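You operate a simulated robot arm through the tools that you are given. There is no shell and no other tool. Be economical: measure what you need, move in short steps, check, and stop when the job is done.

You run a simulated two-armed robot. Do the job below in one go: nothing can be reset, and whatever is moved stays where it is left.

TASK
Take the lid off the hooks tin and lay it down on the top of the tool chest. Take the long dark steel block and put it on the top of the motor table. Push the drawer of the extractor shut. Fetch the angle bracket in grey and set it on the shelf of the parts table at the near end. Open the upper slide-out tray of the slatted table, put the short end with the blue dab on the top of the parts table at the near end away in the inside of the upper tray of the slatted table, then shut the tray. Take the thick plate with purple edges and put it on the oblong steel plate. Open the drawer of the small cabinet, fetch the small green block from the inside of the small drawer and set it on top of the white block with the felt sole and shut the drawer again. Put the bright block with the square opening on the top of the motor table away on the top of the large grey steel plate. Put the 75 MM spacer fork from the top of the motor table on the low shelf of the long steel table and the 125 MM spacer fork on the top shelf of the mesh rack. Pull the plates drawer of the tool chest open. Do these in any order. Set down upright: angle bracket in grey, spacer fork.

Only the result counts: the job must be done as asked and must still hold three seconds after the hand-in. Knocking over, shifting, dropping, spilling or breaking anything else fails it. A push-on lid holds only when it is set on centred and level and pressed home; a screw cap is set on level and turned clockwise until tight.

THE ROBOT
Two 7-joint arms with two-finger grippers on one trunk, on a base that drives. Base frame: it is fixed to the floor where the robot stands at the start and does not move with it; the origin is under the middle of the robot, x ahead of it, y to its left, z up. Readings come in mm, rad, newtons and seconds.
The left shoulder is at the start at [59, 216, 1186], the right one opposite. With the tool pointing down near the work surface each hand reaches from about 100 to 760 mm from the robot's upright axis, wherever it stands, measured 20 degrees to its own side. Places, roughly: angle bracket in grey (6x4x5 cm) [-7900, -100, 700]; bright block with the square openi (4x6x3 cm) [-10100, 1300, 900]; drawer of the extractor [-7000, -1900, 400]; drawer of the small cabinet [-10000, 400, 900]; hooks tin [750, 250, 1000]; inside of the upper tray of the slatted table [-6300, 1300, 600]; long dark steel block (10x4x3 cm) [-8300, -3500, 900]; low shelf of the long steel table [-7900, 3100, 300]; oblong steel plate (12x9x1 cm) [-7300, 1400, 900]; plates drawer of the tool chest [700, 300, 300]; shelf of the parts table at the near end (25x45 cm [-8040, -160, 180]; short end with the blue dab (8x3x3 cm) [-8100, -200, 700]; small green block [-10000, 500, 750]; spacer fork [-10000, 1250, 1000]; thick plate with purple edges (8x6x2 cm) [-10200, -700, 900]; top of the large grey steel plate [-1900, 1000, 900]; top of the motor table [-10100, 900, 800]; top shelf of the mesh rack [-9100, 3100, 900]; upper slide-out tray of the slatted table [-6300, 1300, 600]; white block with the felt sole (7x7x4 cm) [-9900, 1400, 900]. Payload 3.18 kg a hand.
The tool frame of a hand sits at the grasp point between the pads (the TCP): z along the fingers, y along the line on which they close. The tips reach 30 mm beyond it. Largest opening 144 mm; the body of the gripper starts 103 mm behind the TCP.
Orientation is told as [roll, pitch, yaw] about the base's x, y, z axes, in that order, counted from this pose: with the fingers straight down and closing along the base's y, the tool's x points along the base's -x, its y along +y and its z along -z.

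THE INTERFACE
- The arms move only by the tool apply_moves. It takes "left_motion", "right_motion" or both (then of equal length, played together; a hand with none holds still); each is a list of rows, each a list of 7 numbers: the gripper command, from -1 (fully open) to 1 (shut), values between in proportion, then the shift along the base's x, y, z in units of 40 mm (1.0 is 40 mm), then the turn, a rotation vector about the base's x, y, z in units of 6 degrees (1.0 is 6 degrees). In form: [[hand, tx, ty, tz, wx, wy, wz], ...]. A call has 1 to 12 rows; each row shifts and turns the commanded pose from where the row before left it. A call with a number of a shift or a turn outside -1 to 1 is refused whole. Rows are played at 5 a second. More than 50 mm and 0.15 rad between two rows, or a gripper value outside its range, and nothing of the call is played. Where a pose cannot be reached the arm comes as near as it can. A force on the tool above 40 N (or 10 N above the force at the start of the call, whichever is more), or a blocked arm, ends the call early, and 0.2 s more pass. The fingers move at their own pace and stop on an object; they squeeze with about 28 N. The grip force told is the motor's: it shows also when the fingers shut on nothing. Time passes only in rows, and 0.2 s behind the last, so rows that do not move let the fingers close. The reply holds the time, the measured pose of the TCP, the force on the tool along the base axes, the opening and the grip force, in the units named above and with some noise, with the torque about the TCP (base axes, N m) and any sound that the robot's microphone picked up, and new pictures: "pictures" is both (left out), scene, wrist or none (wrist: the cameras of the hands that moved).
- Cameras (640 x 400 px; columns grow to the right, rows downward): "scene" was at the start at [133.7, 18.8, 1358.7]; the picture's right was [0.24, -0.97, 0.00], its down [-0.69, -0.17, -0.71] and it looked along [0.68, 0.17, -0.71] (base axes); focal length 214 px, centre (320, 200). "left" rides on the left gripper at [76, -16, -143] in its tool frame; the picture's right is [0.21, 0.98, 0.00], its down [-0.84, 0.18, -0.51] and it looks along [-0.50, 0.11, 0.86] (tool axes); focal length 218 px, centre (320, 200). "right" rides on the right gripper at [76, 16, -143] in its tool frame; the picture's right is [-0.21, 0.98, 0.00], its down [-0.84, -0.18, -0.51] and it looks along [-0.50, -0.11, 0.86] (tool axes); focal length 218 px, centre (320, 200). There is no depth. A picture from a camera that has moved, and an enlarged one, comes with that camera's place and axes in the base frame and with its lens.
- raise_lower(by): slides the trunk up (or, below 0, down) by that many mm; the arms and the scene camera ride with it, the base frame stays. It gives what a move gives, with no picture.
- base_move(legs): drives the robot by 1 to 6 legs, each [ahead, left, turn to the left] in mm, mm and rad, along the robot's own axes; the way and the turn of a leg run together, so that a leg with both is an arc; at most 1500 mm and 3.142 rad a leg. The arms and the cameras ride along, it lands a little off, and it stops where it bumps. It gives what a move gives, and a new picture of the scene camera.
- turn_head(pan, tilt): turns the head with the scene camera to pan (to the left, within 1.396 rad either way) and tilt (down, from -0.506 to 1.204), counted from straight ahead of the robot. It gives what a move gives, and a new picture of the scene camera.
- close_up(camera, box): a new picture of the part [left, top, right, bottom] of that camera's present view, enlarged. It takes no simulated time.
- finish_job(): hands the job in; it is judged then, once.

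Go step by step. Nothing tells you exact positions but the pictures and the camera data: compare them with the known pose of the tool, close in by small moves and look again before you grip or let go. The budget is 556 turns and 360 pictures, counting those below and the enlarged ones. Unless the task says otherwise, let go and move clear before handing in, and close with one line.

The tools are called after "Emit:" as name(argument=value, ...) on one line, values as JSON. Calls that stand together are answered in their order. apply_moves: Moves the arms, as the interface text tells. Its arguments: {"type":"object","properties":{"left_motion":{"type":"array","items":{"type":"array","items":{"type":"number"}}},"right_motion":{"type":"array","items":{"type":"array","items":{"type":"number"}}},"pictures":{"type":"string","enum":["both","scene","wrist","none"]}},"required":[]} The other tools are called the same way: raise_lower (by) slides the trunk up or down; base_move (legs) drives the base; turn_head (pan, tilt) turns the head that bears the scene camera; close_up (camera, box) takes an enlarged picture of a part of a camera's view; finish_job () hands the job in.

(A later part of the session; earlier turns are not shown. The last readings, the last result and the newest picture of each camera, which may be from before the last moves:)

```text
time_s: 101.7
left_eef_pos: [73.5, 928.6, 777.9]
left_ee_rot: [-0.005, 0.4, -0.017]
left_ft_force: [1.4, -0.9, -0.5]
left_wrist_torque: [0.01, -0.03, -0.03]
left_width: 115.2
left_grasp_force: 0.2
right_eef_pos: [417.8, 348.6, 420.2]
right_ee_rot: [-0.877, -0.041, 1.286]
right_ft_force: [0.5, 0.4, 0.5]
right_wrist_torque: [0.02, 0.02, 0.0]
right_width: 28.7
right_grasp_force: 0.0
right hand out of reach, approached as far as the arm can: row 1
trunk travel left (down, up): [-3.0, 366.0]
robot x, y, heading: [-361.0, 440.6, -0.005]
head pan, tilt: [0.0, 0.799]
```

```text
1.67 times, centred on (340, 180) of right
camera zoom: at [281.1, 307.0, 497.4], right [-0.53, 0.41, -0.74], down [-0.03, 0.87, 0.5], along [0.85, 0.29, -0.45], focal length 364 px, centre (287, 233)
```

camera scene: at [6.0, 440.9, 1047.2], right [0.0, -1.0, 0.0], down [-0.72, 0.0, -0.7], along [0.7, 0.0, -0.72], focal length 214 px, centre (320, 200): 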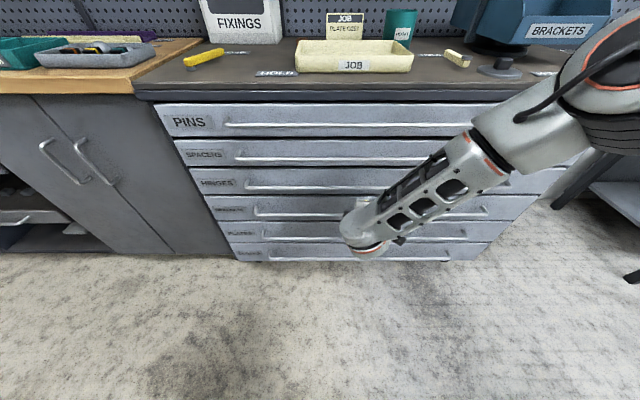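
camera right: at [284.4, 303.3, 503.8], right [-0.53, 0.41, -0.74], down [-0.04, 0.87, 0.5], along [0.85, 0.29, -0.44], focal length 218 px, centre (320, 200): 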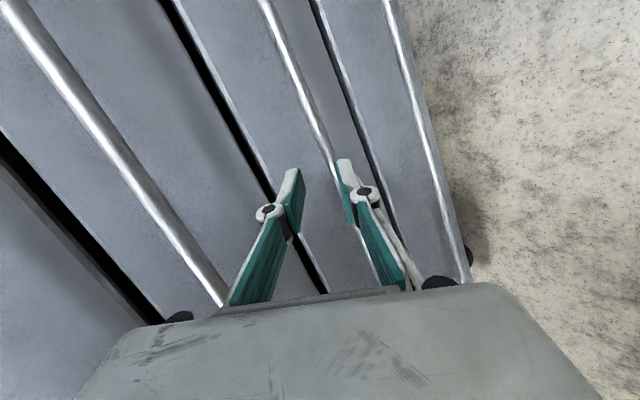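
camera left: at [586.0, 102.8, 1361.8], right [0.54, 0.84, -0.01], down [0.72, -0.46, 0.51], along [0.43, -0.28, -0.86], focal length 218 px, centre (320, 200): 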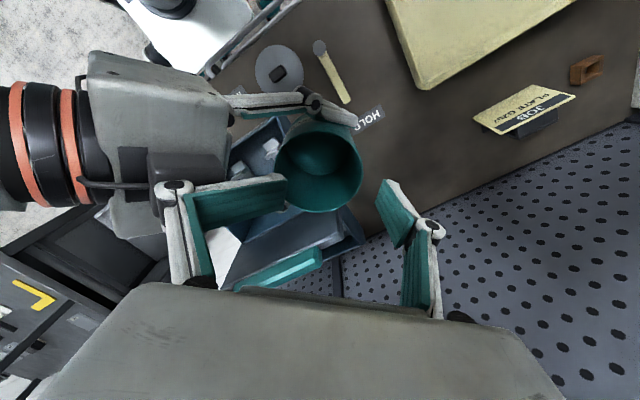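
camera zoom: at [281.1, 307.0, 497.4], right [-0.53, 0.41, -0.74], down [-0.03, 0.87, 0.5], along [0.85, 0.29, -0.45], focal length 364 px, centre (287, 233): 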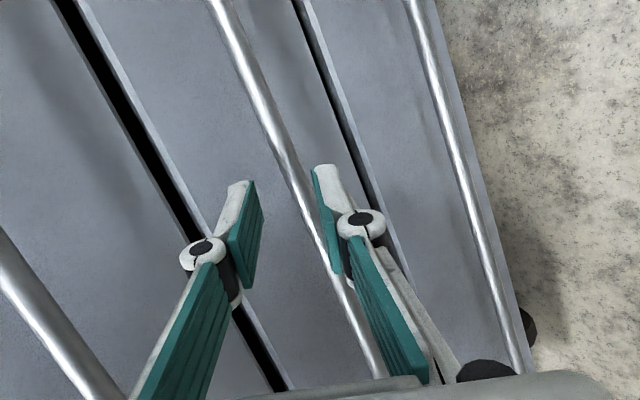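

Emit:
apply_moves(right_motion=[[0.6, 0.3, 0, -0.3, 0, 0, 0], [0.6, 0.18, 0, -0.15, 0, 0, 0], [0.6, 0, 0, 0, 0, 0, 0]], pictures="none")

Emit:
close_up(camera="right", box=[220, 60, 460, 300])

```text
time_s: 102.5
left_eef_pos: [73.4, 927.8, 776.8]
left_ee_rot: [-0.006, 0.401, -0.017]
left_ft_force: [-0.2, -0.8, -0.4]
left_wrist_torque: [-0.03, 0.02, 0.0]
left_width: 115.3
left_grasp_force: 0.1
right_eef_pos: [437.7, 348.9, 402.4]
right_ee_rot: [-0.883, -0.046, 1.29]
right_ft_force: [0.5, 0.2, 0.3]
right_wrist_torque: [0.01, 0.03, 0.0]
right_width: 28.7
right_grasp_force: 0.1
trunk travel left (down, up): [-3.0, 366.0]
robot x, y, heading: [-363.0, 442.6, -0.006]
head pan, tilt: [0.0, 0.799]
```

```text
1.67 times, centred on (340, 180) of right
camera zoom: at [299.8, 306.2, 477.6], right [-0.53, 0.41, -0.75], down [-0.04, 0.87, 0.5], along [0.85, 0.29, -0.44], focal length 364 px, centre (287, 233)
```

zoom: 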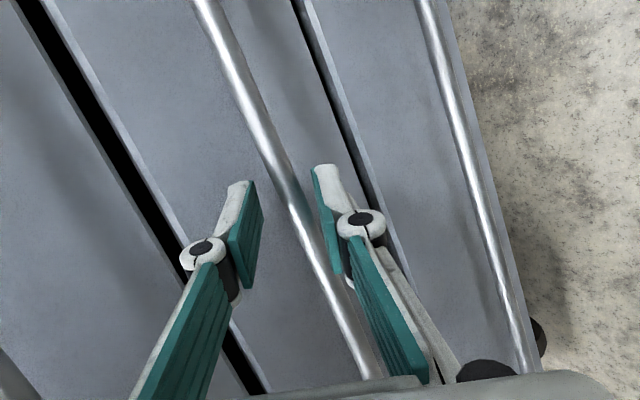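

Emit:
apply_moves(right_motion=[[1, 0, 0, 0, 0, 0, 0], [1, 0, 0, 0, 0, 0, 0]], pictures="wrist")

```text
time_s: 103.0
left_eef_pos: [72.7, 929.9, 776.3]
left_ee_rot: [-0.004, 0.401, -0.018]
left_ft_force: [0.7, -0.7, -0.3]
left_wrist_torque: [0.01, 0.0, 0.0]
left_width: 114.8
left_grasp_force: 0.0
right_eef_pos: [435.7, 348.2, 399.6]
right_ee_rot: [-0.878, -0.044, 1.292]
right_ft_force: [-7.8, 0.7, -5.6]
right_wrist_torque: [-1.02, 0.19, 0.96]
right_width: 16.7
right_grasp_force: 45.3
trunk travel left (down, up): [-3.0, 366.0]
robot x, y, heading: [-359.1, 441.2, -0.007]
head pan, tilt: [0.0, 0.799]
camera right: at [298.5, 306.3, 476.1], right [-0.53, 0.4, -0.74], down [-0.04, 0.87, 0.5], along [0.84, 0.3, -0.45], focal length 218 px, centre (320, 200)
```

right: 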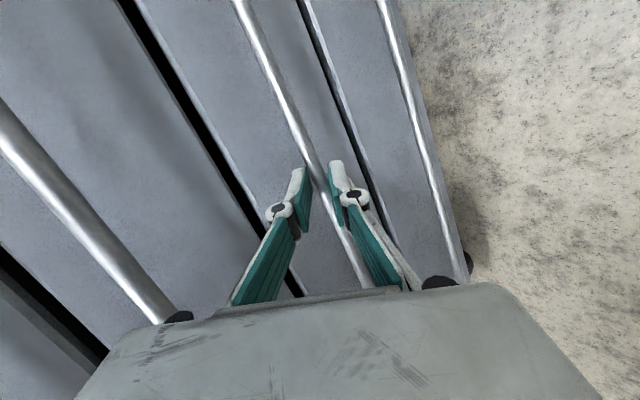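

Bar is gripped. Pull back with the arm.

Emit:
apply_moves(right_motion=[[1, -0.4, 0, 0, 0, 0, 0], [1, -0.5, 0, 0, 0, 0, 0], [1, -0.5, 0, 0, 0, 0, 0], [1, -0.5, 0, 0, 0, 0, 0], [1, 0, 0, 0, 0, 0, 0]], pictures="scene")

```text
time_s: 103.7
left_eef_pos: [75.7, 929.0, 777.2]
left_ee_rot: [-0.005, 0.399, -0.02]
left_ft_force: [0.1, 0.4, -0.2]
left_wrist_torque: [0.0, -0.01, -0.02]
left_width: 115.3
left_grasp_force: 0.0
right_eef_pos: [405.7, 349.9, 401.7]
right_ee_rot: [-0.864, -0.026, 1.272]
right_ft_force: [1.7, -0.9, -19.8]
right_wrist_torque: [-0.67, 0.3, 1.17]
right_width: 16.9
right_grasp_force: 45.0
right hand out of reach, approached as far as the arm can: row 1, 2, 3
trunk travel left (down, up): [-3.0, 366.0]
robot x, y, heading: [-363.9, 442.7, -0.001]
head pan, tilt: [0.0, 0.799]
stopped in row 3 (right hand): the force on the tool passed its limit at 45 N (the readings are from after the stop); the commanded pose is now the measured one
camera scene: at [8.9, 439.8, 1046.1], right [0.0, -1.0, 0.0], down [-0.72, 0.0, -0.7], along [0.7, 0.0, -0.72], focal length 214 px, centre (320, 200)
```

scene: 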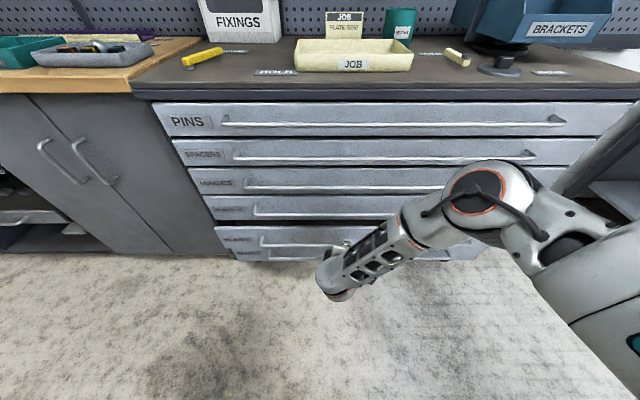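

Emit:
turn_head(pan=1.39, tilt=0.9)

Emit:
turn_head(pan=-1.39, tilt=0.9)

```text
time_s: 105.2
left_eef_pos: [75.8, 927.7, 776.4]
left_ee_rot: [-0.005, 0.401, -0.019]
left_ft_force: [0.5, 0.1, -0.5]
left_wrist_torque: [-0.02, 0.03, 0.02]
left_width: 115.1
left_grasp_force: 0.2
right_eef_pos: [406.1, 351.4, 402.0]
right_ee_rot: [-0.864, -0.03, 1.269]
right_ft_force: [-7.4, -2.9, -29.1]
right_wrist_torque: [-0.87, 0.56, 0.68]
right_width: 16.9
right_grasp_force: 45.1
trunk travel left (down, up): [-3.0, 366.0]
robot x, y, heading: [-359.9, 442.0, -0.007]
head pan, tilt: [1.389, 0.901]
camera scene: at [-57.4, 513.9, 1037.9], right [0.98, -0.19, 0.0], down [-0.15, -0.77, -0.62], along [0.11, 0.61, -0.78], focal length 214 px, centre (320, 200)
```

scene: 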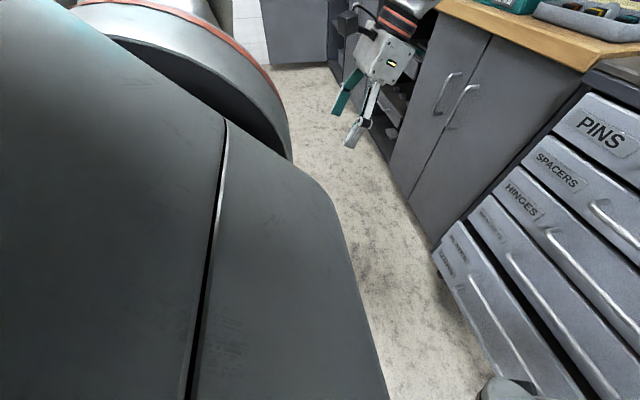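

```text
time_s: 107.7
left_eef_pos: [75.2, 927.9, 775.7]
left_ee_rot: [-0.004, 0.4, -0.017]
left_ft_force: [-0.3, 0.4, 0.0]
left_wrist_torque: [-0.02, 0.0, 0.0]
left_width: 115.1
left_grasp_force: 0.0
right_eef_pos: [406.0, 350.9, 401.0]
right_ee_rot: [-0.865, -0.03, 1.269]
right_ft_force: [-6.5, -3.6, -29.9]
right_wrist_torque: [-0.86, 0.6, 0.72]
right_width: 16.9
right_grasp_force: 44.7
trunk travel left (down, up): [-3.0, 366.0]
robot x, y, heading: [-360.8, 442.8, -0.005]
head pan, tilt: [-1.389, 0.901]
camera scene: at [-58.0, 365.4, 1037.9], right [-0.98, -0.18, 0.0], down [-0.14, 0.77, -0.62], along [0.11, -0.61, -0.78], focal length 214 px, centre (320, 200)
```

scene: 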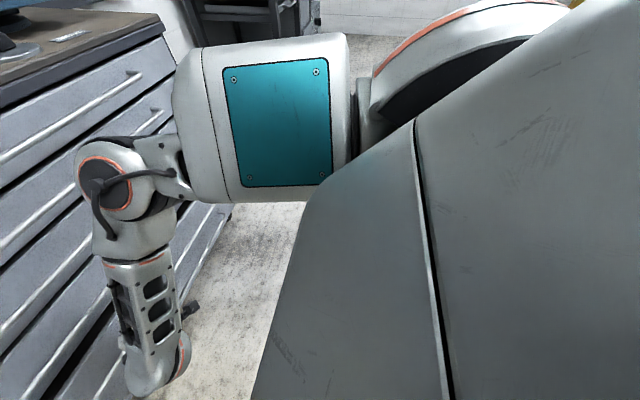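

I need room behind. I release the bar, withdraw, raise the trunk and look around behind the robot.

Emit:
apply_moves(right_motion=[[0.6, 0, 0, 0, 0, 0, 0], [0.6, 0, 0, 0, 0, 0, 0], [0.6, -0.37, 0, 0.32, 0, 0, 0], [0.6, -0.37, 0, 0.5, 0, 0, 0], [0.6, -0.37, 0, 0.5, 0, 0, 0], [0.6, 0, 0, 1, 0, 0, 0], [0.6, 0, 0, 1, 0, 0, 0]], pictures="none")

Emit:
turn_head(pan=0, tilt=0.8)

```text
time_s: 109.5
left_eef_pos: [74.1, 927.3, 777.5]
left_ee_rot: [-0.005, 0.399, -0.02]
left_ft_force: [-0.5, -1.5, -0.6]
left_wrist_torque: [0.07, 0.01, 0.0]
left_width: 115.3
left_grasp_force: 0.0
right_eef_pos: [327.9, 304.1, 474.1]
right_ee_rot: [-0.77, 0.031, 1.203]
right_ft_force: [0.9, -0.4, -0.3]
right_wrist_torque: [-0.03, -0.01, 0.01]
right_width: 28.7
right_grasp_force: 0.1
trunk travel left (down, up): [-3.0, 366.0]
robot x, y, heading: [-357.3, 445.9, -0.004]
head pan, tilt: [-1.389, 0.901]
stopped in row 7 (right hand): the arm was blocked; the commanded pose is now the measured one
```

```text
time_s: 111.0
left_eef_pos: [73.5, 928.1, 777.5]
left_ee_rot: [-0.006, 0.401, -0.019]
left_ft_force: [-0.3, -0.6, 0.8]
left_wrist_torque: [-0.01, -0.03, 0.03]
left_width: 115.1
left_grasp_force: 0.1
right_eef_pos: [330.2, 305.0, 476.8]
right_ee_rot: [-0.774, 0.032, 1.204]
right_ft_force: [0.1, -0.8, -0.3]
right_wrist_torque: [0.0, 0.0, 0.01]
right_width: 29.0
right_grasp_force: 0.2
trunk travel left (down, up): [-3.0, 366.0]
robot x, y, heading: [-362.3, 437.8, -0.002]
head pan, tilt: [0.0, 0.799]
camera scene: at [7.2, 439.6, 1046.7], right [0.0, -1.0, 0.0], down [-0.72, 0.0, -0.7], along [0.7, 0.0, -0.72], focal length 214 px, centre (320, 200)
```

scene: 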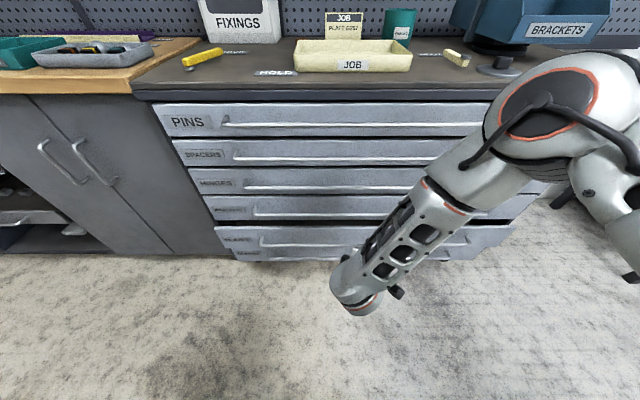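

Emit:
raise_lower(by=300)

Emit:
apply_moves(right_motion=[[0.6, -1, 0, 0.3, 0, 0.5, 0], [0.6, -1, 0, 0.3, 0, 0.5, 0], [0.6, -1, 0, 0.3, 0, 0.5, 0], [0.6, -1, 0, 0.3, 0, 0.5, 0], [0.6, -1, 0, 0.3, 0, 0.5, 0], [0.6, -1, 0, 0.3, 0, 0.5, 0], [0.6, 0, 0, 0, 0, 0, 0]], left_motion=[[-0.6, -0.5, -1, 0, 0, 0, 0], [-0.6, -0.5, -1, 0, 0, 0, 0], [-0.6, 0, -1, 0, 0, 0, 0], [-0.6, 0, -1, 0, 0, 0, 0], [-0.6, 0, -1, 0, 0, 0, 0], [-0.6, 0, -0.5, 0, 0, 0, 0], [-0.6, 0, 0, 0, 0, 0, 0]], pictures="scene")

```text
time_s: 114.0
left_eef_pos: [41.2, 928.9, 1183.0]
left_ee_rot: [0.001, 0.099, -0.018]
left_ft_force: [-0.4, 0.2, 0.3]
left_wrist_torque: [0.03, 0.0, 0.03]
left_width: 114.8
left_grasp_force: 0.0
right_eef_pos: [327.5, 310.3, 774.8]
right_ee_rot: [-0.773, 0.035, 1.214]
right_ft_force: [-0.5, 0.3, 0.0]
right_wrist_torque: [0.06, 0.02, -0.01]
right_width: 28.8
right_grasp_force: 0.1
trunk travel left (down, up): [-303.0, 66.0]
robot x, y, heading: [-362.4, 443.1, -0.004]
head pan, tilt: [0.0, 0.799]
```

```text
time_s: 115.6
left_eef_pos: [37.2, 902.6, 1182.1]
left_ee_rot: [0.002, 0.092, -0.018]
left_ft_force: [-0.7, -0.3, 0.5]
left_wrist_torque: [0.01, 0.04, 0.01]
left_width: 114.9
left_grasp_force: 0.1
left hand out of reach, approached as far as the arm can: row 1, 2, 3, 4, 5, 6
right_eef_pos: [86.9, 308.6, 847.7]
right_ee_rot: [-0.476, 0.142, 1.24]
right_ft_force: [0.2, 0.2, -0.5]
right_wrist_torque: [-0.01, 0.01, 0.0]
right_width: 28.7
right_grasp_force: 0.0
trunk travel left (down, up): [-303.0, 66.0]
robot x, y, heading: [-360.2, 441.1, -0.004]
head pan, tilt: [0.0, 0.799]
camera scene: at [-236.5, 440.5, 1395.6], right [0.0, -1.0, 0.0], down [-0.72, 0.0, -0.7], along [0.7, 0.0, -0.72], focal length 214 px, centre (320, 200)
```

scene: 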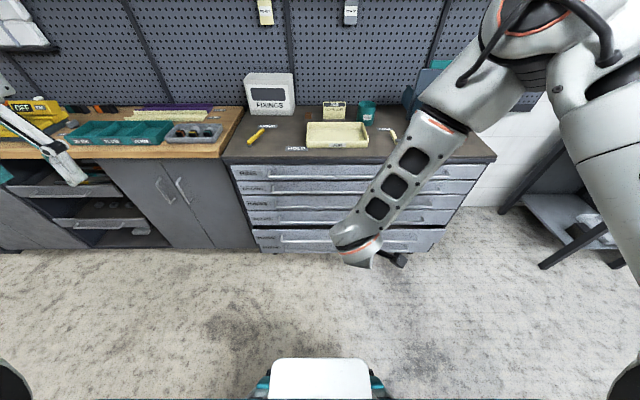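

Emit:
base_move(legs=[[120, 0, 0], [0, 0, 1.57]])

Emit:
turn_head(pan=1.3, tilt=0.45)

```text
time_s: 120.7
left_eef_pos: [-704.6, 838.4, 1182.5]
left_ee_rot: [0.002, 0.092, 1.557]
left_ft_force: [0.0, -0.1, -0.1]
left_wrist_torque: [0.02, 0.0, -0.04]
left_width: 115.0
left_grasp_force: 0.1
right_eef_pos: [-111.1, 890.3, 847.4]
right_ee_rot: [-0.478, 0.14, 2.814]
right_ft_force: [-0.1, -0.5, -0.4]
right_wrist_torque: [0.02, 0.03, 0.03]
right_width: 28.6
right_grasp_force: 0.0
trunk travel left (down, up): [-303.0, 66.0]
robot x, y, heading: [-244.2, 441.6, 1.568]
head pan, tilt: [0.0, 0.799]
camera scene: at [-241.5, 564.5, 1395.7], right [1.0, 0.0, 0.0], down [0.0, -0.72, -0.7], along [0.0, 0.7, -0.72], focal length 214 px, centre (320, 200)
```

scene: 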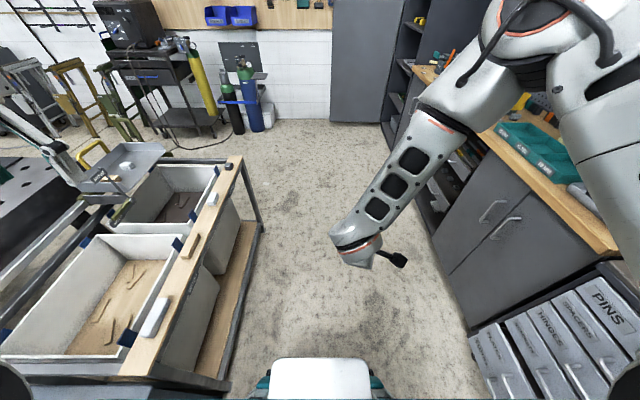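

```text
time_s: 122.2
left_eef_pos: [-703.8, 838.9, 1183.0]
left_ee_rot: [0.001, 0.093, 1.557]
left_ft_force: [0.3, 0.7, 0.3]
left_wrist_torque: [0.02, 0.04, -0.02]
left_width: 115.2
left_grasp_force: 0.1
right_eef_pos: [-109.9, 890.9, 847.4]
right_ee_rot: [-0.479, 0.141, 2.815]
right_ft_force: [0.9, -0.5, -0.3]
right_wrist_torque: [-0.03, 0.01, 0.02]
right_width: 28.9
right_grasp_force: 0.1
trunk travel left (down, up): [-303.0, 66.0]
robot x, y, heading: [-242.5, 440.7, 1.567]
head pan, tilt: [1.3, 0.45]
camera scene: at [-329.9, 508.7, 1426.1], right [0.27, 0.96, 0.0], down [0.42, -0.12, -0.9], along [-0.87, 0.24, -0.44], focal length 214 px, centre (320, 200)
```

scene: 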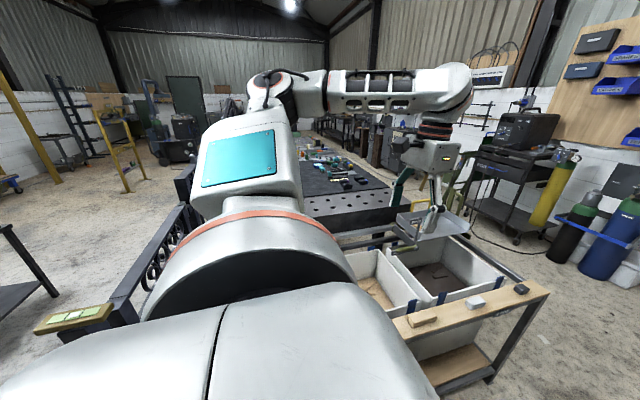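

Behind is a bin table (plank edge x≈-620 for y>600). At y≈150 there's more room. I turn back and shift right.

Emit:
base_move(legs=[[0, 0, -1.567], [0, -290, 0]])

Emit:
turn_head(pan=0.3, tilt=0.8)

```text
time_s: 129.1
left_eef_pos: [151.4, 624.0, 1181.9]
left_ee_rot: [0.001, 0.091, 0.0]
left_ft_force: [-0.5, -0.2, -0.5]
left_wrist_torque: [0.0, -0.01, 0.01]
left_width: 115.5
left_grasp_force: 0.1
right_eef_pos: [212.7, 28.6, 847.7]
right_ee_rot: [-0.479, 0.139, 1.256]
right_ft_force: [-1.5, 0.1, 0.2]
right_wrist_torque: [0.02, -0.01, 0.01]
right_width: 29.0
right_grasp_force: 0.1
trunk travel left (down, up): [-303.0, 66.0]
robot x, y, heading: [-238.3, 152.2, 0.012]
head pan, tilt: [1.3, 0.45]
camera scene: at [-171.3, 242.9, 1426.2], right [0.97, -0.25, 0.0], down [-0.11, -0.42, -0.9], along [0.23, 0.87, -0.44], focal length 214 px, centre (320, 200)
```

scene: 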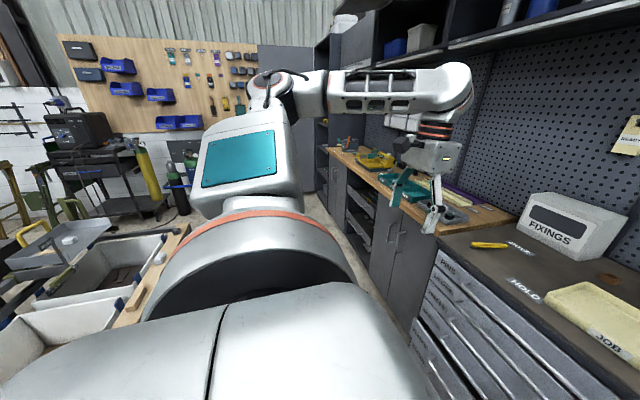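

```text
time_s: 130.3
left_eef_pos: [151.3, 623.6, 1182.6]
left_ee_rot: [0.003, 0.092, -0.001]
left_ft_force: [0.8, 0.5, -0.2]
left_wrist_torque: [-0.02, -0.03, 0.05]
left_width: 115.2
left_grasp_force: 0.1
right_eef_pos: [212.7, 29.4, 848.0]
right_ee_rot: [-0.478, 0.141, 1.259]
right_ft_force: [0.2, 0.3, -0.1]
right_wrist_torque: [0.0, 0.02, -0.02]
right_width: 28.6
right_grasp_force: 0.1
trunk travel left (down, up): [-303.0, 66.0]
robot x, y, heading: [-240.3, 156.6, 0.013]
head pan, tilt: [0.3, 0.799]
camera scene: at [-118.0, 179.3, 1395.8], right [0.31, -0.95, 0.0], down [-0.68, -0.22, -0.7], along [0.66, 0.22, -0.72], focal length 214 px, centre (320, 200)
```

scene: 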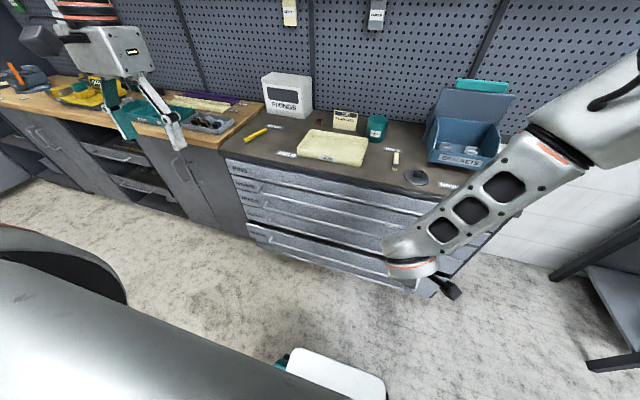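

Emit:
base_move(legs=[[-122, 0, -0.013]])

Emit:
apply_moves(right_motion=[[0.6, 1, 0, -0.3, 0, -0.5, 0], [0.6, 1, 0, -0.3, 0, -0.5, 0], [0.6, 1, 0, -0.3, 0, -0.5, 0], [0.6, 1, 0, -0.3, 0, -0.5, 0], [0.6, 1, 0, -0.3, 0, -0.5, 0], [0.6, 1, 0, -0.3, 0, -0.5, 0], [0.6, 1, 0, 0, 0, -0.5, 0], [0.6, 0, 0, 0, 0, -0.5, 0]], pictures="none")

Emit:
raise_lower(by=-300)

Emit:
apply_moves(right_motion=[[0.6, 0, 0, -0.2, 0, 0, 0], [0.6, 0, 0, 0, 0, 0, 0]], pictures="wrist")

```text
time_s: 131.3
left_eef_pos: [109.4, 617.8, 1181.6]
left_ee_rot: [0.002, 0.093, -0.007]
left_ft_force: [0.4, 0.4, 0.3]
left_wrist_torque: [0.0, 0.05, 0.02]
left_width: 115.2
left_grasp_force: 0.0
right_eef_pos: [163.7, 24.9, 847.0]
right_ee_rot: [-0.475, 0.144, 1.253]
right_ft_force: [0.7, -0.1, 0.5]
right_wrist_torque: [-0.01, 0.02, 0.0]
right_width: 28.9
right_grasp_force: 0.0
trunk travel left (down, up): [-303.0, 66.0]
robot x, y, heading: [-285.6, 151.6, 0.009]
head pan, tilt: [0.3, 0.799]
stopped in leg 1: the robot was blocked; the commanded pose is now the measured one
camera scene: at [-162.8, 177.1, 1395.8], right [0.3, -0.95, 0.0], down [-0.68, -0.22, -0.7], along [0.66, 0.21, -0.72], focal length 214 px, centre (320, 200)
```

scene: 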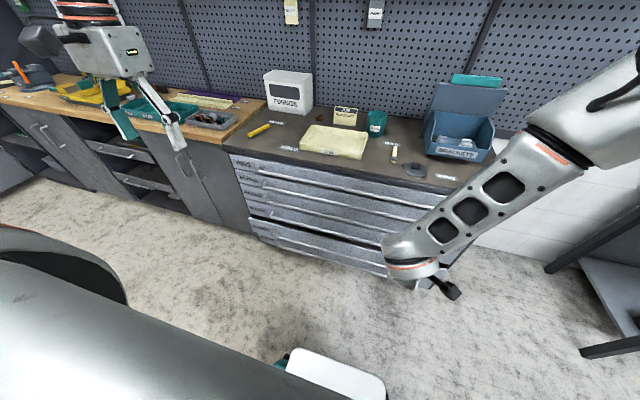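

```text
time_s: 133.2
left_eef_pos: [110.4, 619.1, 1181.7]
left_ee_rot: [0.0, 0.092, -0.009]
left_ft_force: [0.5, 0.1, 0.6]
left_wrist_torque: [0.0, 0.08, -0.03]
left_width: 115.4
left_grasp_force: 0.0
right_eef_pos: [446.4, 25.1, 776.2]
right_ee_rot: [-0.873, 0.003, 1.222]
right_ft_force: [-2.5, 0.2, 3.8]
right_wrist_torque: [-0.04, 0.1, -0.03]
right_width: 27.3
right_grasp_force: 0.0
trunk travel left (down, up): [-303.0, 66.0]
robot x, y, heading: [-283.2, 154.0, 0.008]
head pan, tilt: [0.3, 0.799]
```

```text
time_s: 134.0
left_eef_pos: [112.0, 620.1, 1135.0]
left_ee_rot: [0.002, 0.105, -0.004]
left_ft_force: [-0.3, 0.4, -0.4]
left_wrist_torque: [0.03, 0.07, 0.0]
left_width: 115.4
left_grasp_force: 0.1
right_eef_pos: [450.3, 24.4, 735.4]
right_ee_rot: [-0.878, 0.002, 1.219]
right_ft_force: [-0.3, -0.8, 3.9]
right_wrist_torque: [0.04, -0.02, 0.02]
right_width: 43.2
right_grasp_force: 0.1
trunk travel left (down, up): [-263.0, 107.0]
robot x, y, heading: [-282.9, 152.6, 0.008]
head pan, tilt: [0.3, 0.799]
stopped: the force on the tool passed its limit at 51 N (the readings are from after the stop); the commanded pose is now the measured one
```

```text
time_s: 134.6
left_eef_pos: [110.4, 620.3, 1136.1]
left_ee_rot: [0.0, 0.102, -0.004]
left_ft_force: [0.9, -0.3, 0.3]
left_wrist_torque: [0.02, -0.03, -0.01]
left_width: 115.3
left_grasp_force: 0.1
right_eef_pos: [448.6, 24.1, 731.5]
right_ee_rot: [-0.883, 0.0, 1.219]
right_ft_force: [6.0, -1.7, 12.9]
right_wrist_torque: [-0.18, -0.02, 0.06]
right_width: 43.1
right_grasp_force: 23.4
trunk travel left (down, up): [-263.0, 107.0]
robot x, y, heading: [-288.5, 152.3, 0.005]
head pan, tilt: [0.3, 0.799]
camera right: at [310.9, -6.2, 810.3], right [-0.51, 0.41, -0.76], down [0.03, 0.89, 0.46], along [0.86, 0.21, -0.47], focal length 218 px, centre (320, 200)
```

right: 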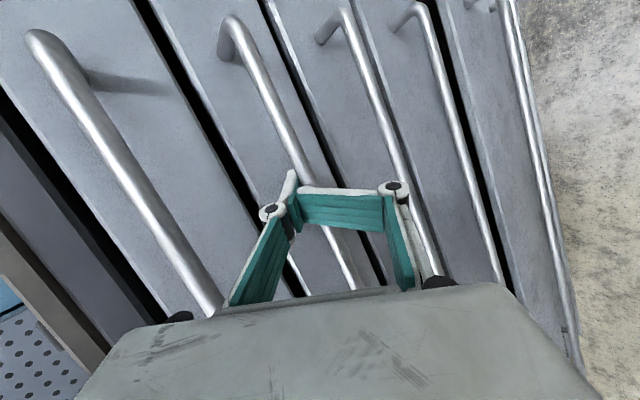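

Emit:
apply_moves(right_motion=[[0.4, -0.2, 0, 0.4, 0, 0, 0], [0.4, -0.6, 0, 0.6, 0, 0, 0], [0.4, -1, 0, 0.3, 0, 0, 0], [0.4, -1, 0, 0, 0, 0, 0], [0.4, 0, 0, 0, 0, 0, 0]], pictures="both")

```text
time_s: 135.8
left_eef_pos: [111.3, 619.8, 1136.4]
left_ee_rot: [0.002, 0.104, -0.002]
left_ft_force: [0.2, 0.5, 0.4]
left_wrist_torque: [-0.01, -0.01, 0.01]
left_width: 115.1
left_grasp_force: 0.2
right_eef_pos: [336.6, 24.2, 780.6]
right_ee_rot: [-0.878, 0.002, 1.222]
right_ft_force: [0.1, 0.3, -1.1]
right_wrist_torque: [0.03, -0.01, -0.02]
right_width: 43.0
right_grasp_force: 0.0
trunk travel left (down, up): [-263.0, 107.0]
robot x, y, heading: [-283.3, 154.6, 0.006]
head pan, tilt: [0.3, 0.799]
camera scene: at [-150.7, 177.4, 1354.0], right [0.3, -0.95, 0.0], down [-0.68, -0.22, -0.7], along [0.66, 0.21, -0.72], focal length 214 px, centre (320, 200)
camera right: at [198.2, -5.7, 860.3], right [-0.52, 0.41, -0.75], down [0.03, 0.89, 0.46], along [0.86, 0.21, -0.47], focal length 218 px, centre (320, 200)
```

scene: 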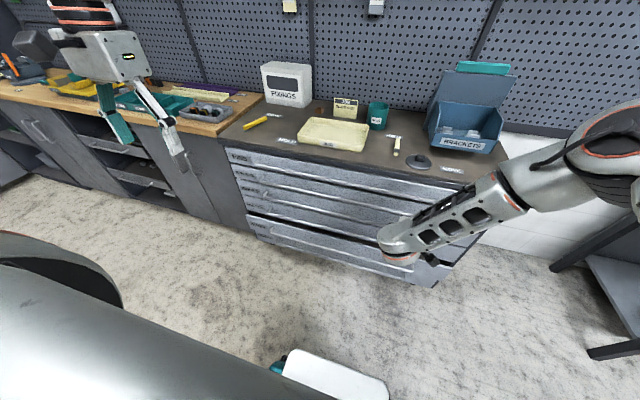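
right: 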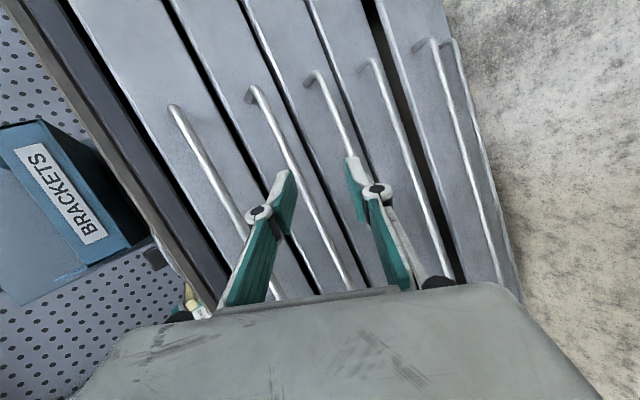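

Recovered. I'll test whether there is more room to back up around y≈300.

Emit:
base_move(legs=[[40, 0, 0], [0, 150, 0], [-350, 0, 0]])

```text
time_s: 139.0
left_eef_pos: [109.8, 774.2, 1136.7]
left_ee_rot: [0.001, 0.101, -0.001]
left_ft_force: [0.1, -0.5, 0.3]
left_wrist_torque: [-0.06, 0.1, 0.01]
left_width: 115.2
left_grasp_force: 0.1
right_eef_pos: [337.2, 179.1, 778.4]
right_ee_rot: [-0.875, 0.002, 1.225]
right_ft_force: [0.4, -0.3, -1.2]
right_wrist_torque: [-0.02, -0.01, -0.05]
right_width: 42.8
right_grasp_force: 0.0
trunk travel left (down, up): [-263.0, 107.0]
robot x, y, heading: [-286.0, 308.0, 0.004]
head pan, tilt: [0.3, 0.799]
stopped in leg 3: the robot was blocked; the commanded pose is now the measured one
camera scene: at [-150.6, 330.3, 1353.7], right [0.31, -0.95, 0.0], down [-0.68, -0.22, -0.7], along [0.66, 0.21, -0.72], focal length 214 px, centre (320, 200)
```

scene: 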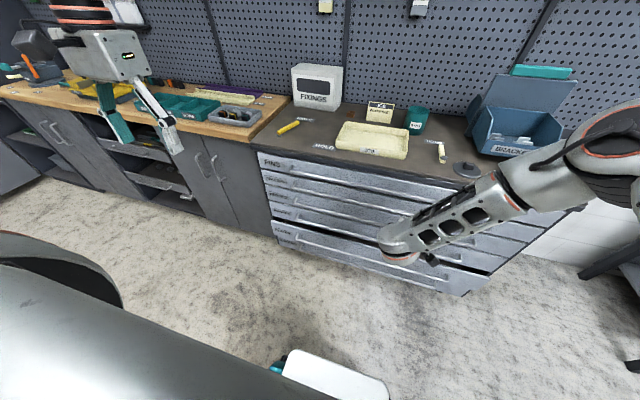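

Emit:
apply_moves(right_motion=[[0.6, -0.8, -0.2, 0.2, 0.06, 0.04, -1], [0.6, -0.8, -0.2, 0.2, 0.06, 0.04, -1], [0.6, -0.8, -0.2, 0.2, 0.06, 0.04, -1], [0.6, -0.8, -0.2, 0.2, 0.06, 0.04, -1], [0.6, -0.5, -0.2, 0, 0.06, 0.04, -1], [0.6, 0, -0.2, 0, 0.06, 0.04, -1], [0.6, 0, -0.2, 0, 0.06, 0.04, -1], [0.6, 0, -0.2, 0, 0.06, 0.04, -1], [0.6, 0, 0, 0, 0.06, 0.04, -1], [0.6, 0, 0, 0, 0.06, 0.04, -1], [0.6, 0, 0, 0, 0.06, 0.04, -1], [0.6, 0, 0, 0, 0.04, 0.03, -0.7]], pictures="none")

Emit:
base_move(legs=[[100, 0, 0], [0, 0, 1.567]])

```text
time_s: 141.6
left_eef_pos: [109.3, 773.7, 1137.4]
left_ee_rot: [0.001, 0.1, -0.001]
left_ft_force: [0.5, -0.8, -0.2]
left_wrist_torque: [0.01, 0.01, 0.0]
left_width: 115.1
left_grasp_force: 0.0
right_eef_pos: [187.6, 114.5, 812.4]
right_ee_rot: [-0.794, 0.0, -0.003]
right_ft_force: [0.7, -0.6, 0.4]
right_wrist_torque: [-0.02, -0.01, -0.01]
right_width: 28.6
right_grasp_force: 0.1
trunk travel left (down, up): [-263.0, 107.0]
robot x, y, heading: [-284.8, 304.6, 0.011]
head pan, tilt: [0.3, 0.799]
```

```text
time_s: 146.5
left_eef_pos: [-653.1, 703.6, 1137.3]
left_ee_rot: [0.001, 0.101, 1.564]
left_ft_force: [-0.2, -0.3, -0.3]
left_wrist_torque: [0.02, 0.0, 0.03]
left_width: 114.8
left_grasp_force: 0.1
right_eef_pos: [5.7, 777.3, 811.9]
right_ee_rot: [-0.794, -0.001, 1.566]
right_ft_force: [0.1, 0.5, -0.6]
right_wrist_torque: [-0.02, 0.0, -0.01]
right_width: 28.9
right_grasp_force: 0.0
trunk travel left (down, up): [-263.0, 107.0]
robot x, y, heading: [-188.0, 306.1, 1.576]
head pan, tilt: [0.3, 0.799]
camera scene: at [-210.3, 438.2, 1354.0], right [0.95, 0.3, 0.0], down [0.22, -0.68, -0.7], along [-0.21, 0.67, -0.72], focal length 214 px, centre (320, 200)
```

scene: 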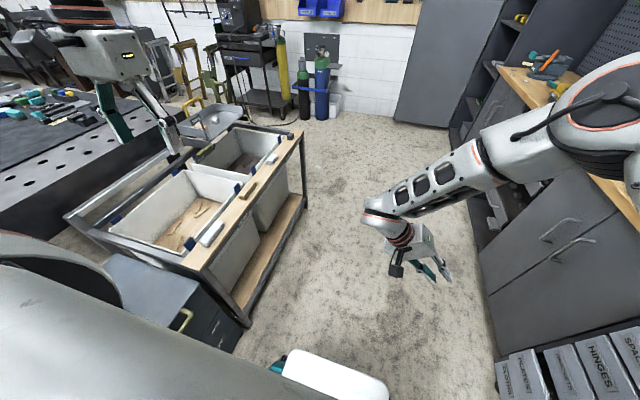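

Emit:
base_move(legs=[[-300, -60, 0]])

Emit:
turn_head(pan=-1.1, tilt=0.8)

```text
time_s: 148.6
left_eef_pos: [-590.2, 404.1, 1136.5]
left_ee_rot: [0.0, 0.1, 1.567]
left_ft_force: [-0.2, -0.9, 0.3]
left_wrist_torque: [0.03, -0.02, 0.01]
left_width: 115.4
left_grasp_force: 0.0
right_eef_pos: [67.9, 480.5, 812.5]
right_ee_rot: [-0.795, -0.001, 1.568]
right_ft_force: [0.9, -0.5, -1.4]
right_wrist_torque: [-0.02, 0.01, 0.0]
right_width: 29.1
right_grasp_force: 0.1
trunk travel left (down, up): [-263.0, 107.0]
robot x, y, heading: [-122.7, 8.1, 1.577]
head pan, tilt: [0.3, 0.799]
camera scene: at [-148.1, 139.4, 1354.1], right [0.95, 0.3, 0.0], down [0.22, -0.68, -0.7], along [-0.21, 0.67, -0.72], focal length 214 px, centre (320, 200)
```

scene: 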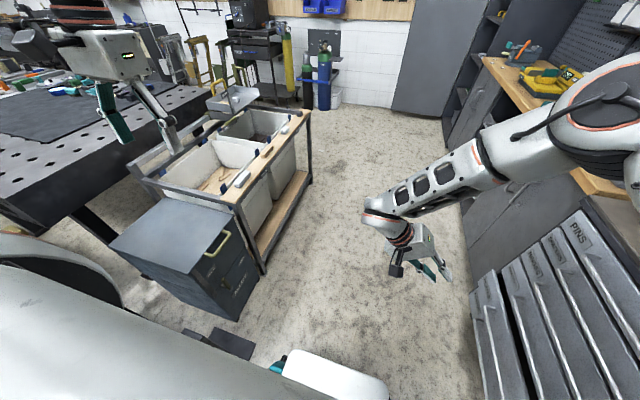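

```text
time_s: 150.1
left_eef_pos: [-589.3, 403.9, 1136.4]
left_ee_rot: [0.001, 0.099, 1.568]
left_ft_force: [0.5, -0.5, 0.7]
left_wrist_torque: [-0.02, 0.0, 0.01]
left_width: 114.9
left_grasp_force: 0.0
right_eef_pos: [67.6, 481.3, 813.1]
right_ee_rot: [-0.793, -0.002, 1.568]
right_ft_force: [-0.9, 0.3, 0.4]
right_wrist_torque: [0.0, 0.03, 0.01]
right_width: 28.7
right_grasp_force: 0.0
trunk travel left (down, up): [-263.0, 107.0]
robot x, y, heading: [-124.6, 6.6, 1.581]
head pan, tilt: [-1.1, 0.799]
camera scene: at [-52.3, 100.5, 1354.0], right [0.46, -0.89, 0.0], down [-0.64, -0.33, -0.7], along [0.62, 0.32, -0.72], focal length 214 px, centre (320, 200)
```

scene: 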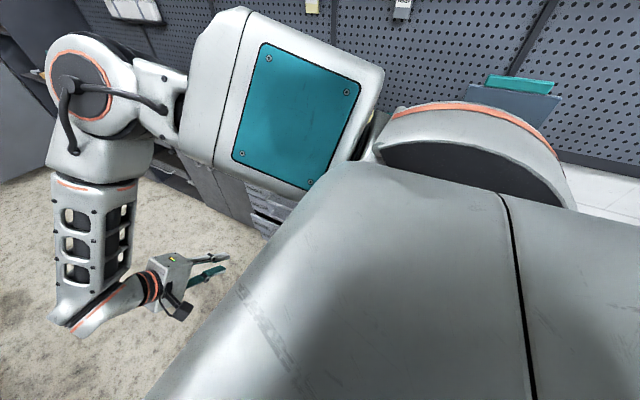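

Emit:
raise_lower(by=-255)

Emit:
apply_moves(right_motion=[[0.6, 0.5, 0, -1, 0, 0, 0], [0.6, 0.5, 0, -1, 0, 0, 0], [0.6, 0.5, 0, -0.5, 0, 0, 0], [0.6, 0, 0, 0, 0, 0, 0]], pictures="both")

```text
time_s: 152.1
left_eef_pos: [-590.8, 430.6, 728.4]
left_ee_rot: [-0.005, 0.721, 1.563]
left_ft_force: [0.0, 0.1, -0.3]
left_wrist_torque: [0.08, -0.01, 0.03]
left_width: 115.1
left_grasp_force: 0.1
right_eef_pos: [146.9, 477.6, 582.4]
right_ee_rot: [-0.953, 0.033, 1.495]
right_ft_force: [0.7, -0.6, 0.0]
right_wrist_torque: [0.0, 0.02, 0.02]
right_width: 28.8
right_grasp_force: 0.0
trunk travel left (down, up): [-54.0, 316.0]
robot x, y, heading: [-124.9, 8.3, 1.578]
head pan, tilt: [-1.1, 0.799]
stopped: the arm was blocked; the commanded pose is now the measured one
```

```text
time_s: 153.1
left_eef_pos: [-591.5, 431.0, 731.0]
left_ee_rot: [-0.006, 0.716, 1.564]
left_ft_force: [-0.7, -0.4, -1.2]
left_wrist_torque: [-0.02, 0.02, -0.03]
left_width: 115.3
left_grasp_force: 0.1
right_eef_pos: [206.6, 477.2, 484.1]
right_ee_rot: [-0.957, 0.025, 1.5]
right_ft_force: [-0.5, 0.3, 1.1]
right_wrist_torque: [-0.01, -0.01, 0.0]
right_width: 28.9
right_grasp_force: 0.1
trunk travel left (down, up): [-54.0, 316.0]
robot x, y, heading: [-123.4, 10.6, 1.577]
head pan, tilt: [-1.1, 0.799]
camera scene: at [-53.4, 291.5, 1111.8], right [0.46, -0.89, 0.0], down [-0.64, -0.33, -0.7], along [0.62, 0.32, -0.72], focal length 214 px, centre (320, 200)
camera right: at [76.6, 413.0, 556.2], right [-0.55, 0.23, -0.8], down [-0.25, 0.87, 0.42], along [0.8, 0.43, -0.42], focal length 218 px, centre (320, 200)
```

scene: 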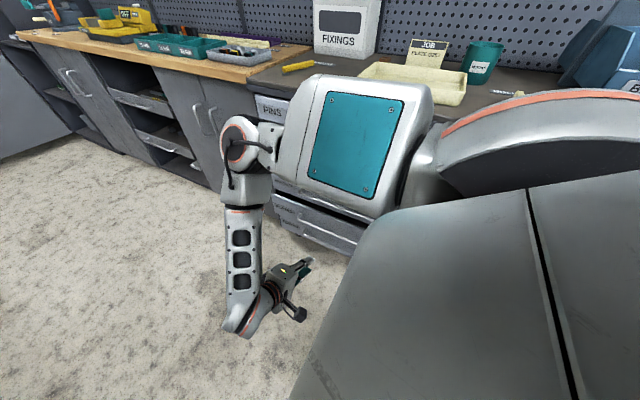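
right: 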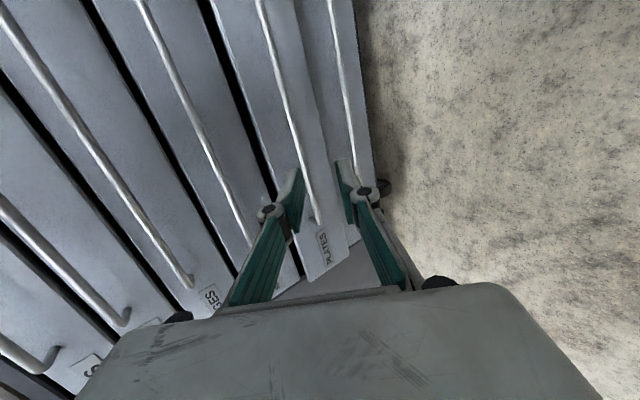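

Emit:
apply_moves(right_motion=[[0.5, 0.88, -0.06, 0, 0, 0, 0], [0.5, 0.88, -0.06, -0.3, 0, 0, 0], [0.5, 0.88, -0.06, -0.3, 0, 0, 0], [0.5, 0.88, -0.06, -0.4, 0, 0, 0], [0.5, 0, 0, 0, 0, 0, 0]], pictures="wrist")

```text
time_s: 154.3
left_eef_pos: [-590.7, 432.2, 730.6]
left_ee_rot: [-0.006, 0.717, 1.565]
left_ft_force: [0.2, -0.7, 0.4]
left_wrist_torque: [0.04, 0.01, 0.03]
left_width: 115.2
left_grasp_force: 0.1
right_eef_pos: [347.0, 466.2, 443.6]
right_ee_rot: [-0.955, 0.024, 1.499]
right_ft_force: [0.0, -0.3, -0.2]
right_wrist_torque: [0.0, 0.01, 0.03]
right_width: 36.0
right_grasp_force: 0.0
trunk travel left (down, up): [-54.0, 316.0]
robot x, y, heading: [-129.4, 7.8, 1.581]
head pan, tilt: [-1.1, 0.799]
camera right: at [216.5, 403.2, 514.7], right [-0.55, 0.23, -0.8], down [-0.25, 0.87, 0.42], along [0.8, 0.43, -0.42], focal length 218 px, centre (320, 200)
```

right: 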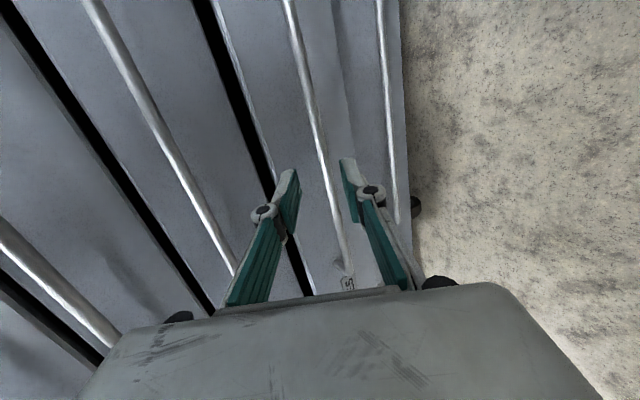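

Emit:
apply_moves(right_motion=[[0.5, 0.7, -0.05, -0.5, 0, 0, 0], [0.5, 0.5, -0.03, -0.36, 0, 0, 0], [0.5, 0, 0, 0, 0, 0, 0]], pictures="none")

Emit:
close_up(camera="right", box=[220, 60, 460, 300])

```text
time_s: 155.1
left_eef_pos: [-590.4, 431.2, 729.9]
left_ee_rot: [-0.004, 0.717, 1.564]
left_ft_force: [0.0, 0.1, 0.2]
left_wrist_torque: [0.03, 0.02, 0.0]
left_width: 115.2
left_grasp_force: 0.0
right_eef_pos: [394.3, 465.8, 408.8]
right_ee_rot: [-0.957, 0.027, 1.5]
right_ft_force: [-0.4, -0.7, -0.5]
right_wrist_torque: [-0.03, -0.01, 0.01]
right_width: 35.9
right_grasp_force: 0.0
trunk travel left (down, up): [-54.0, 316.0]
robot x, y, heading: [-126.1, 11.5, 1.581]
head pan, tilt: [-1.1, 0.799]
```

```text
1.67 times, centred on (340, 180) of right
camera zoom: at [264.9, 400.7, 480.1], right [-0.55, 0.23, -0.8], down [-0.25, 0.87, 0.42], along [0.8, 0.43, -0.42], focal length 364 px, centre (287, 233)
```

zoom: 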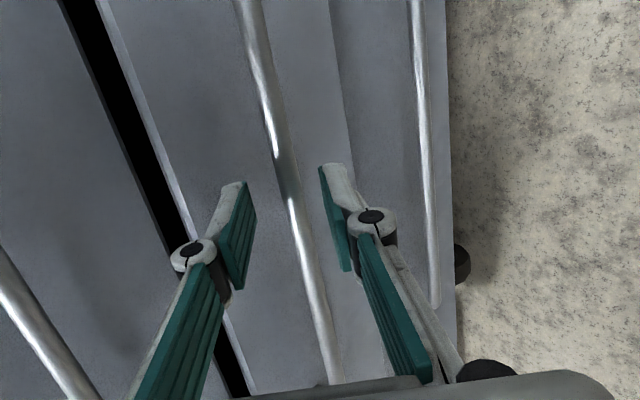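

Bar is between the fingers; advance a little, then close.

Emit:
apply_moves(right_motion=[[0.5, 0.1, 0, -0.07, 0, 0, 0], [1, 0, 0, 0, 0, 0, 0], [1, 0, 0, 0, 0, 0, 0], [1, 0, 0, 0, 0, 0, 0]], pictures="wrist")

```text
time_s: 156.1
left_eef_pos: [-591.5, 430.2, 730.3]
left_ee_rot: [-0.005, 0.717, 1.564]
left_ft_force: [0.5, 0.2, -0.7]
left_wrist_torque: [0.0, -0.01, 0.02]
left_width: 115.3
left_grasp_force: 0.0
right_eef_pos: [398.3, 466.0, 406.8]
right_ee_rot: [-0.957, 0.025, 1.499]
right_ft_force: [-3.4, -1.2, 1.8]
right_wrist_torque: [0.01, 0.01, 0.03]
right_width: 0.0
right_grasp_force: 28.6
trunk travel left (down, up): [-54.0, 316.0]
robot x, y, heading: [-125.2, 6.7, 1.579]
head pan, tilt: [-1.1, 0.799]
camera right: at [268.5, 400.4, 478.3], right [-0.55, 0.23, -0.8], down [-0.25, 0.87, 0.42], along [0.8, 0.43, -0.42], focal length 218 px, centre (320, 200)
```

right: 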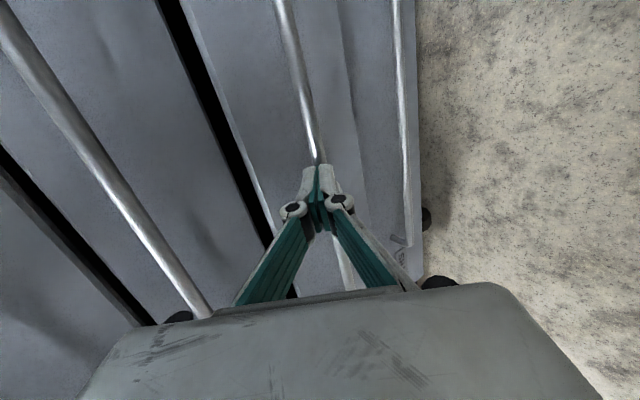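

Emit:
apply_moves(right_motion=[[0.5, -0.2, 0, 0.14, 0, 0, 0], [0.5, 0, 0, 0, 0, 0, 0], [0.5, 0.4, 0, -0.28, 0, 0, 0], [0.5, 0.2, 0, -0.14, 0, 0, 0], [0.5, 0, 0, 0, 0, 0, 0]], pictures="none")

Emit:
close_up(camera="right", box=[220, 60, 460, 300])

```text
time_s: 157.3
left_eef_pos: [-590.5, 430.9, 729.6]
left_ee_rot: [-0.005, 0.72, 1.564]
left_ft_force: [0.5, -0.6, 1.2]
left_wrist_torque: [-0.01, 0.01, -0.02]
left_width: 115.1
left_grasp_force: 0.1
right_eef_pos: [415.9, 465.7, 394.5]
right_ee_rot: [-0.959, 0.027, 1.499]
right_ft_force: [-0.5, -0.5, -0.5]
right_wrist_torque: [0.01, 0.0, -0.03]
right_width: 35.9
right_grasp_force: 0.0
trunk travel left (down, up): [-54.0, 316.0]
robot x, y, heading: [-127.2, 8.0, 1.578]
head pan, tilt: [-1.1, 0.799]
```

```text
1.67 times, centred on (340, 180) of right
camera zoom: at [285.0, 400.6, 466.9], right [-0.55, 0.23, -0.8], down [-0.25, 0.87, 0.42], along [0.8, 0.43, -0.42], focal length 364 px, centre (287, 233)
```

zoom: 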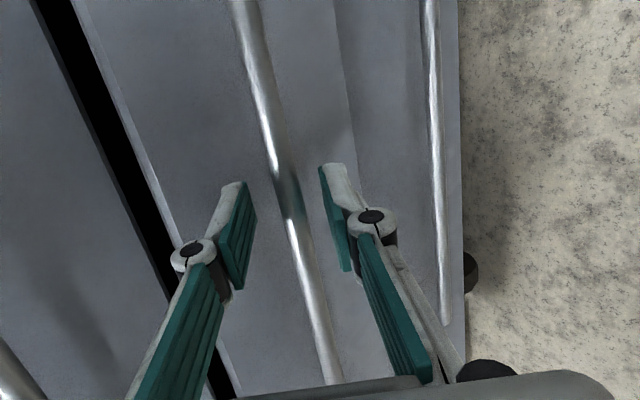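

Emit:
apply_moves(right_motion=[[1, 0, 0, 0, 0, 0, 0], [1, 0, 0, 0, 0, 0, 0], [1, 0, 0, 0, 0, 0, 0]], pictures="wrist")

```text
time_s: 158.1
left_eef_pos: [-590.6, 430.9, 730.3]
left_ee_rot: [-0.003, 0.719, 1.565]
left_ft_force: [0.0, 0.4, 0.1]
left_wrist_torque: [-0.02, -0.01, -0.03]
left_width: 115.2
left_grasp_force: 0.0
right_eef_pos: [413.4, 465.0, 393.1]
right_ee_rot: [-0.953, 0.029, 1.501]
right_ft_force: [-8.1, -1.0, -18.1]
right_wrist_torque: [-0.3, 0.32, 1.06]
right_width: 10.8
right_grasp_force: 41.5
trunk travel left (down, up): [-54.0, 316.0]
robot x, y, heading: [-124.8, 11.8, 1.58]
head pan, tilt: [-1.1, 0.799]
camera right: at [284.3, 400.4, 465.6], right [-0.55, 0.22, -0.8], down [-0.25, 0.87, 0.42], along [0.8, 0.43, -0.43], focal length 218 px, centre (320, 200)
```

right: 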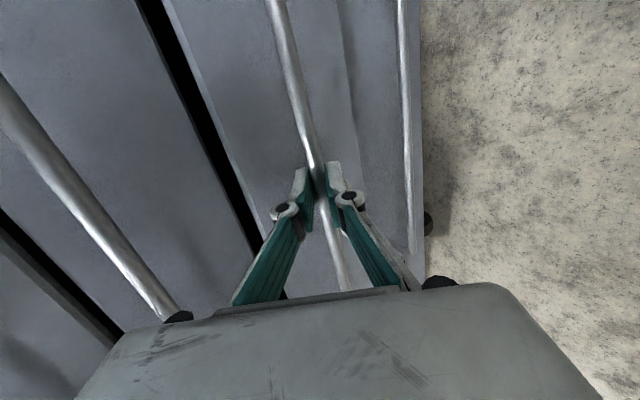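

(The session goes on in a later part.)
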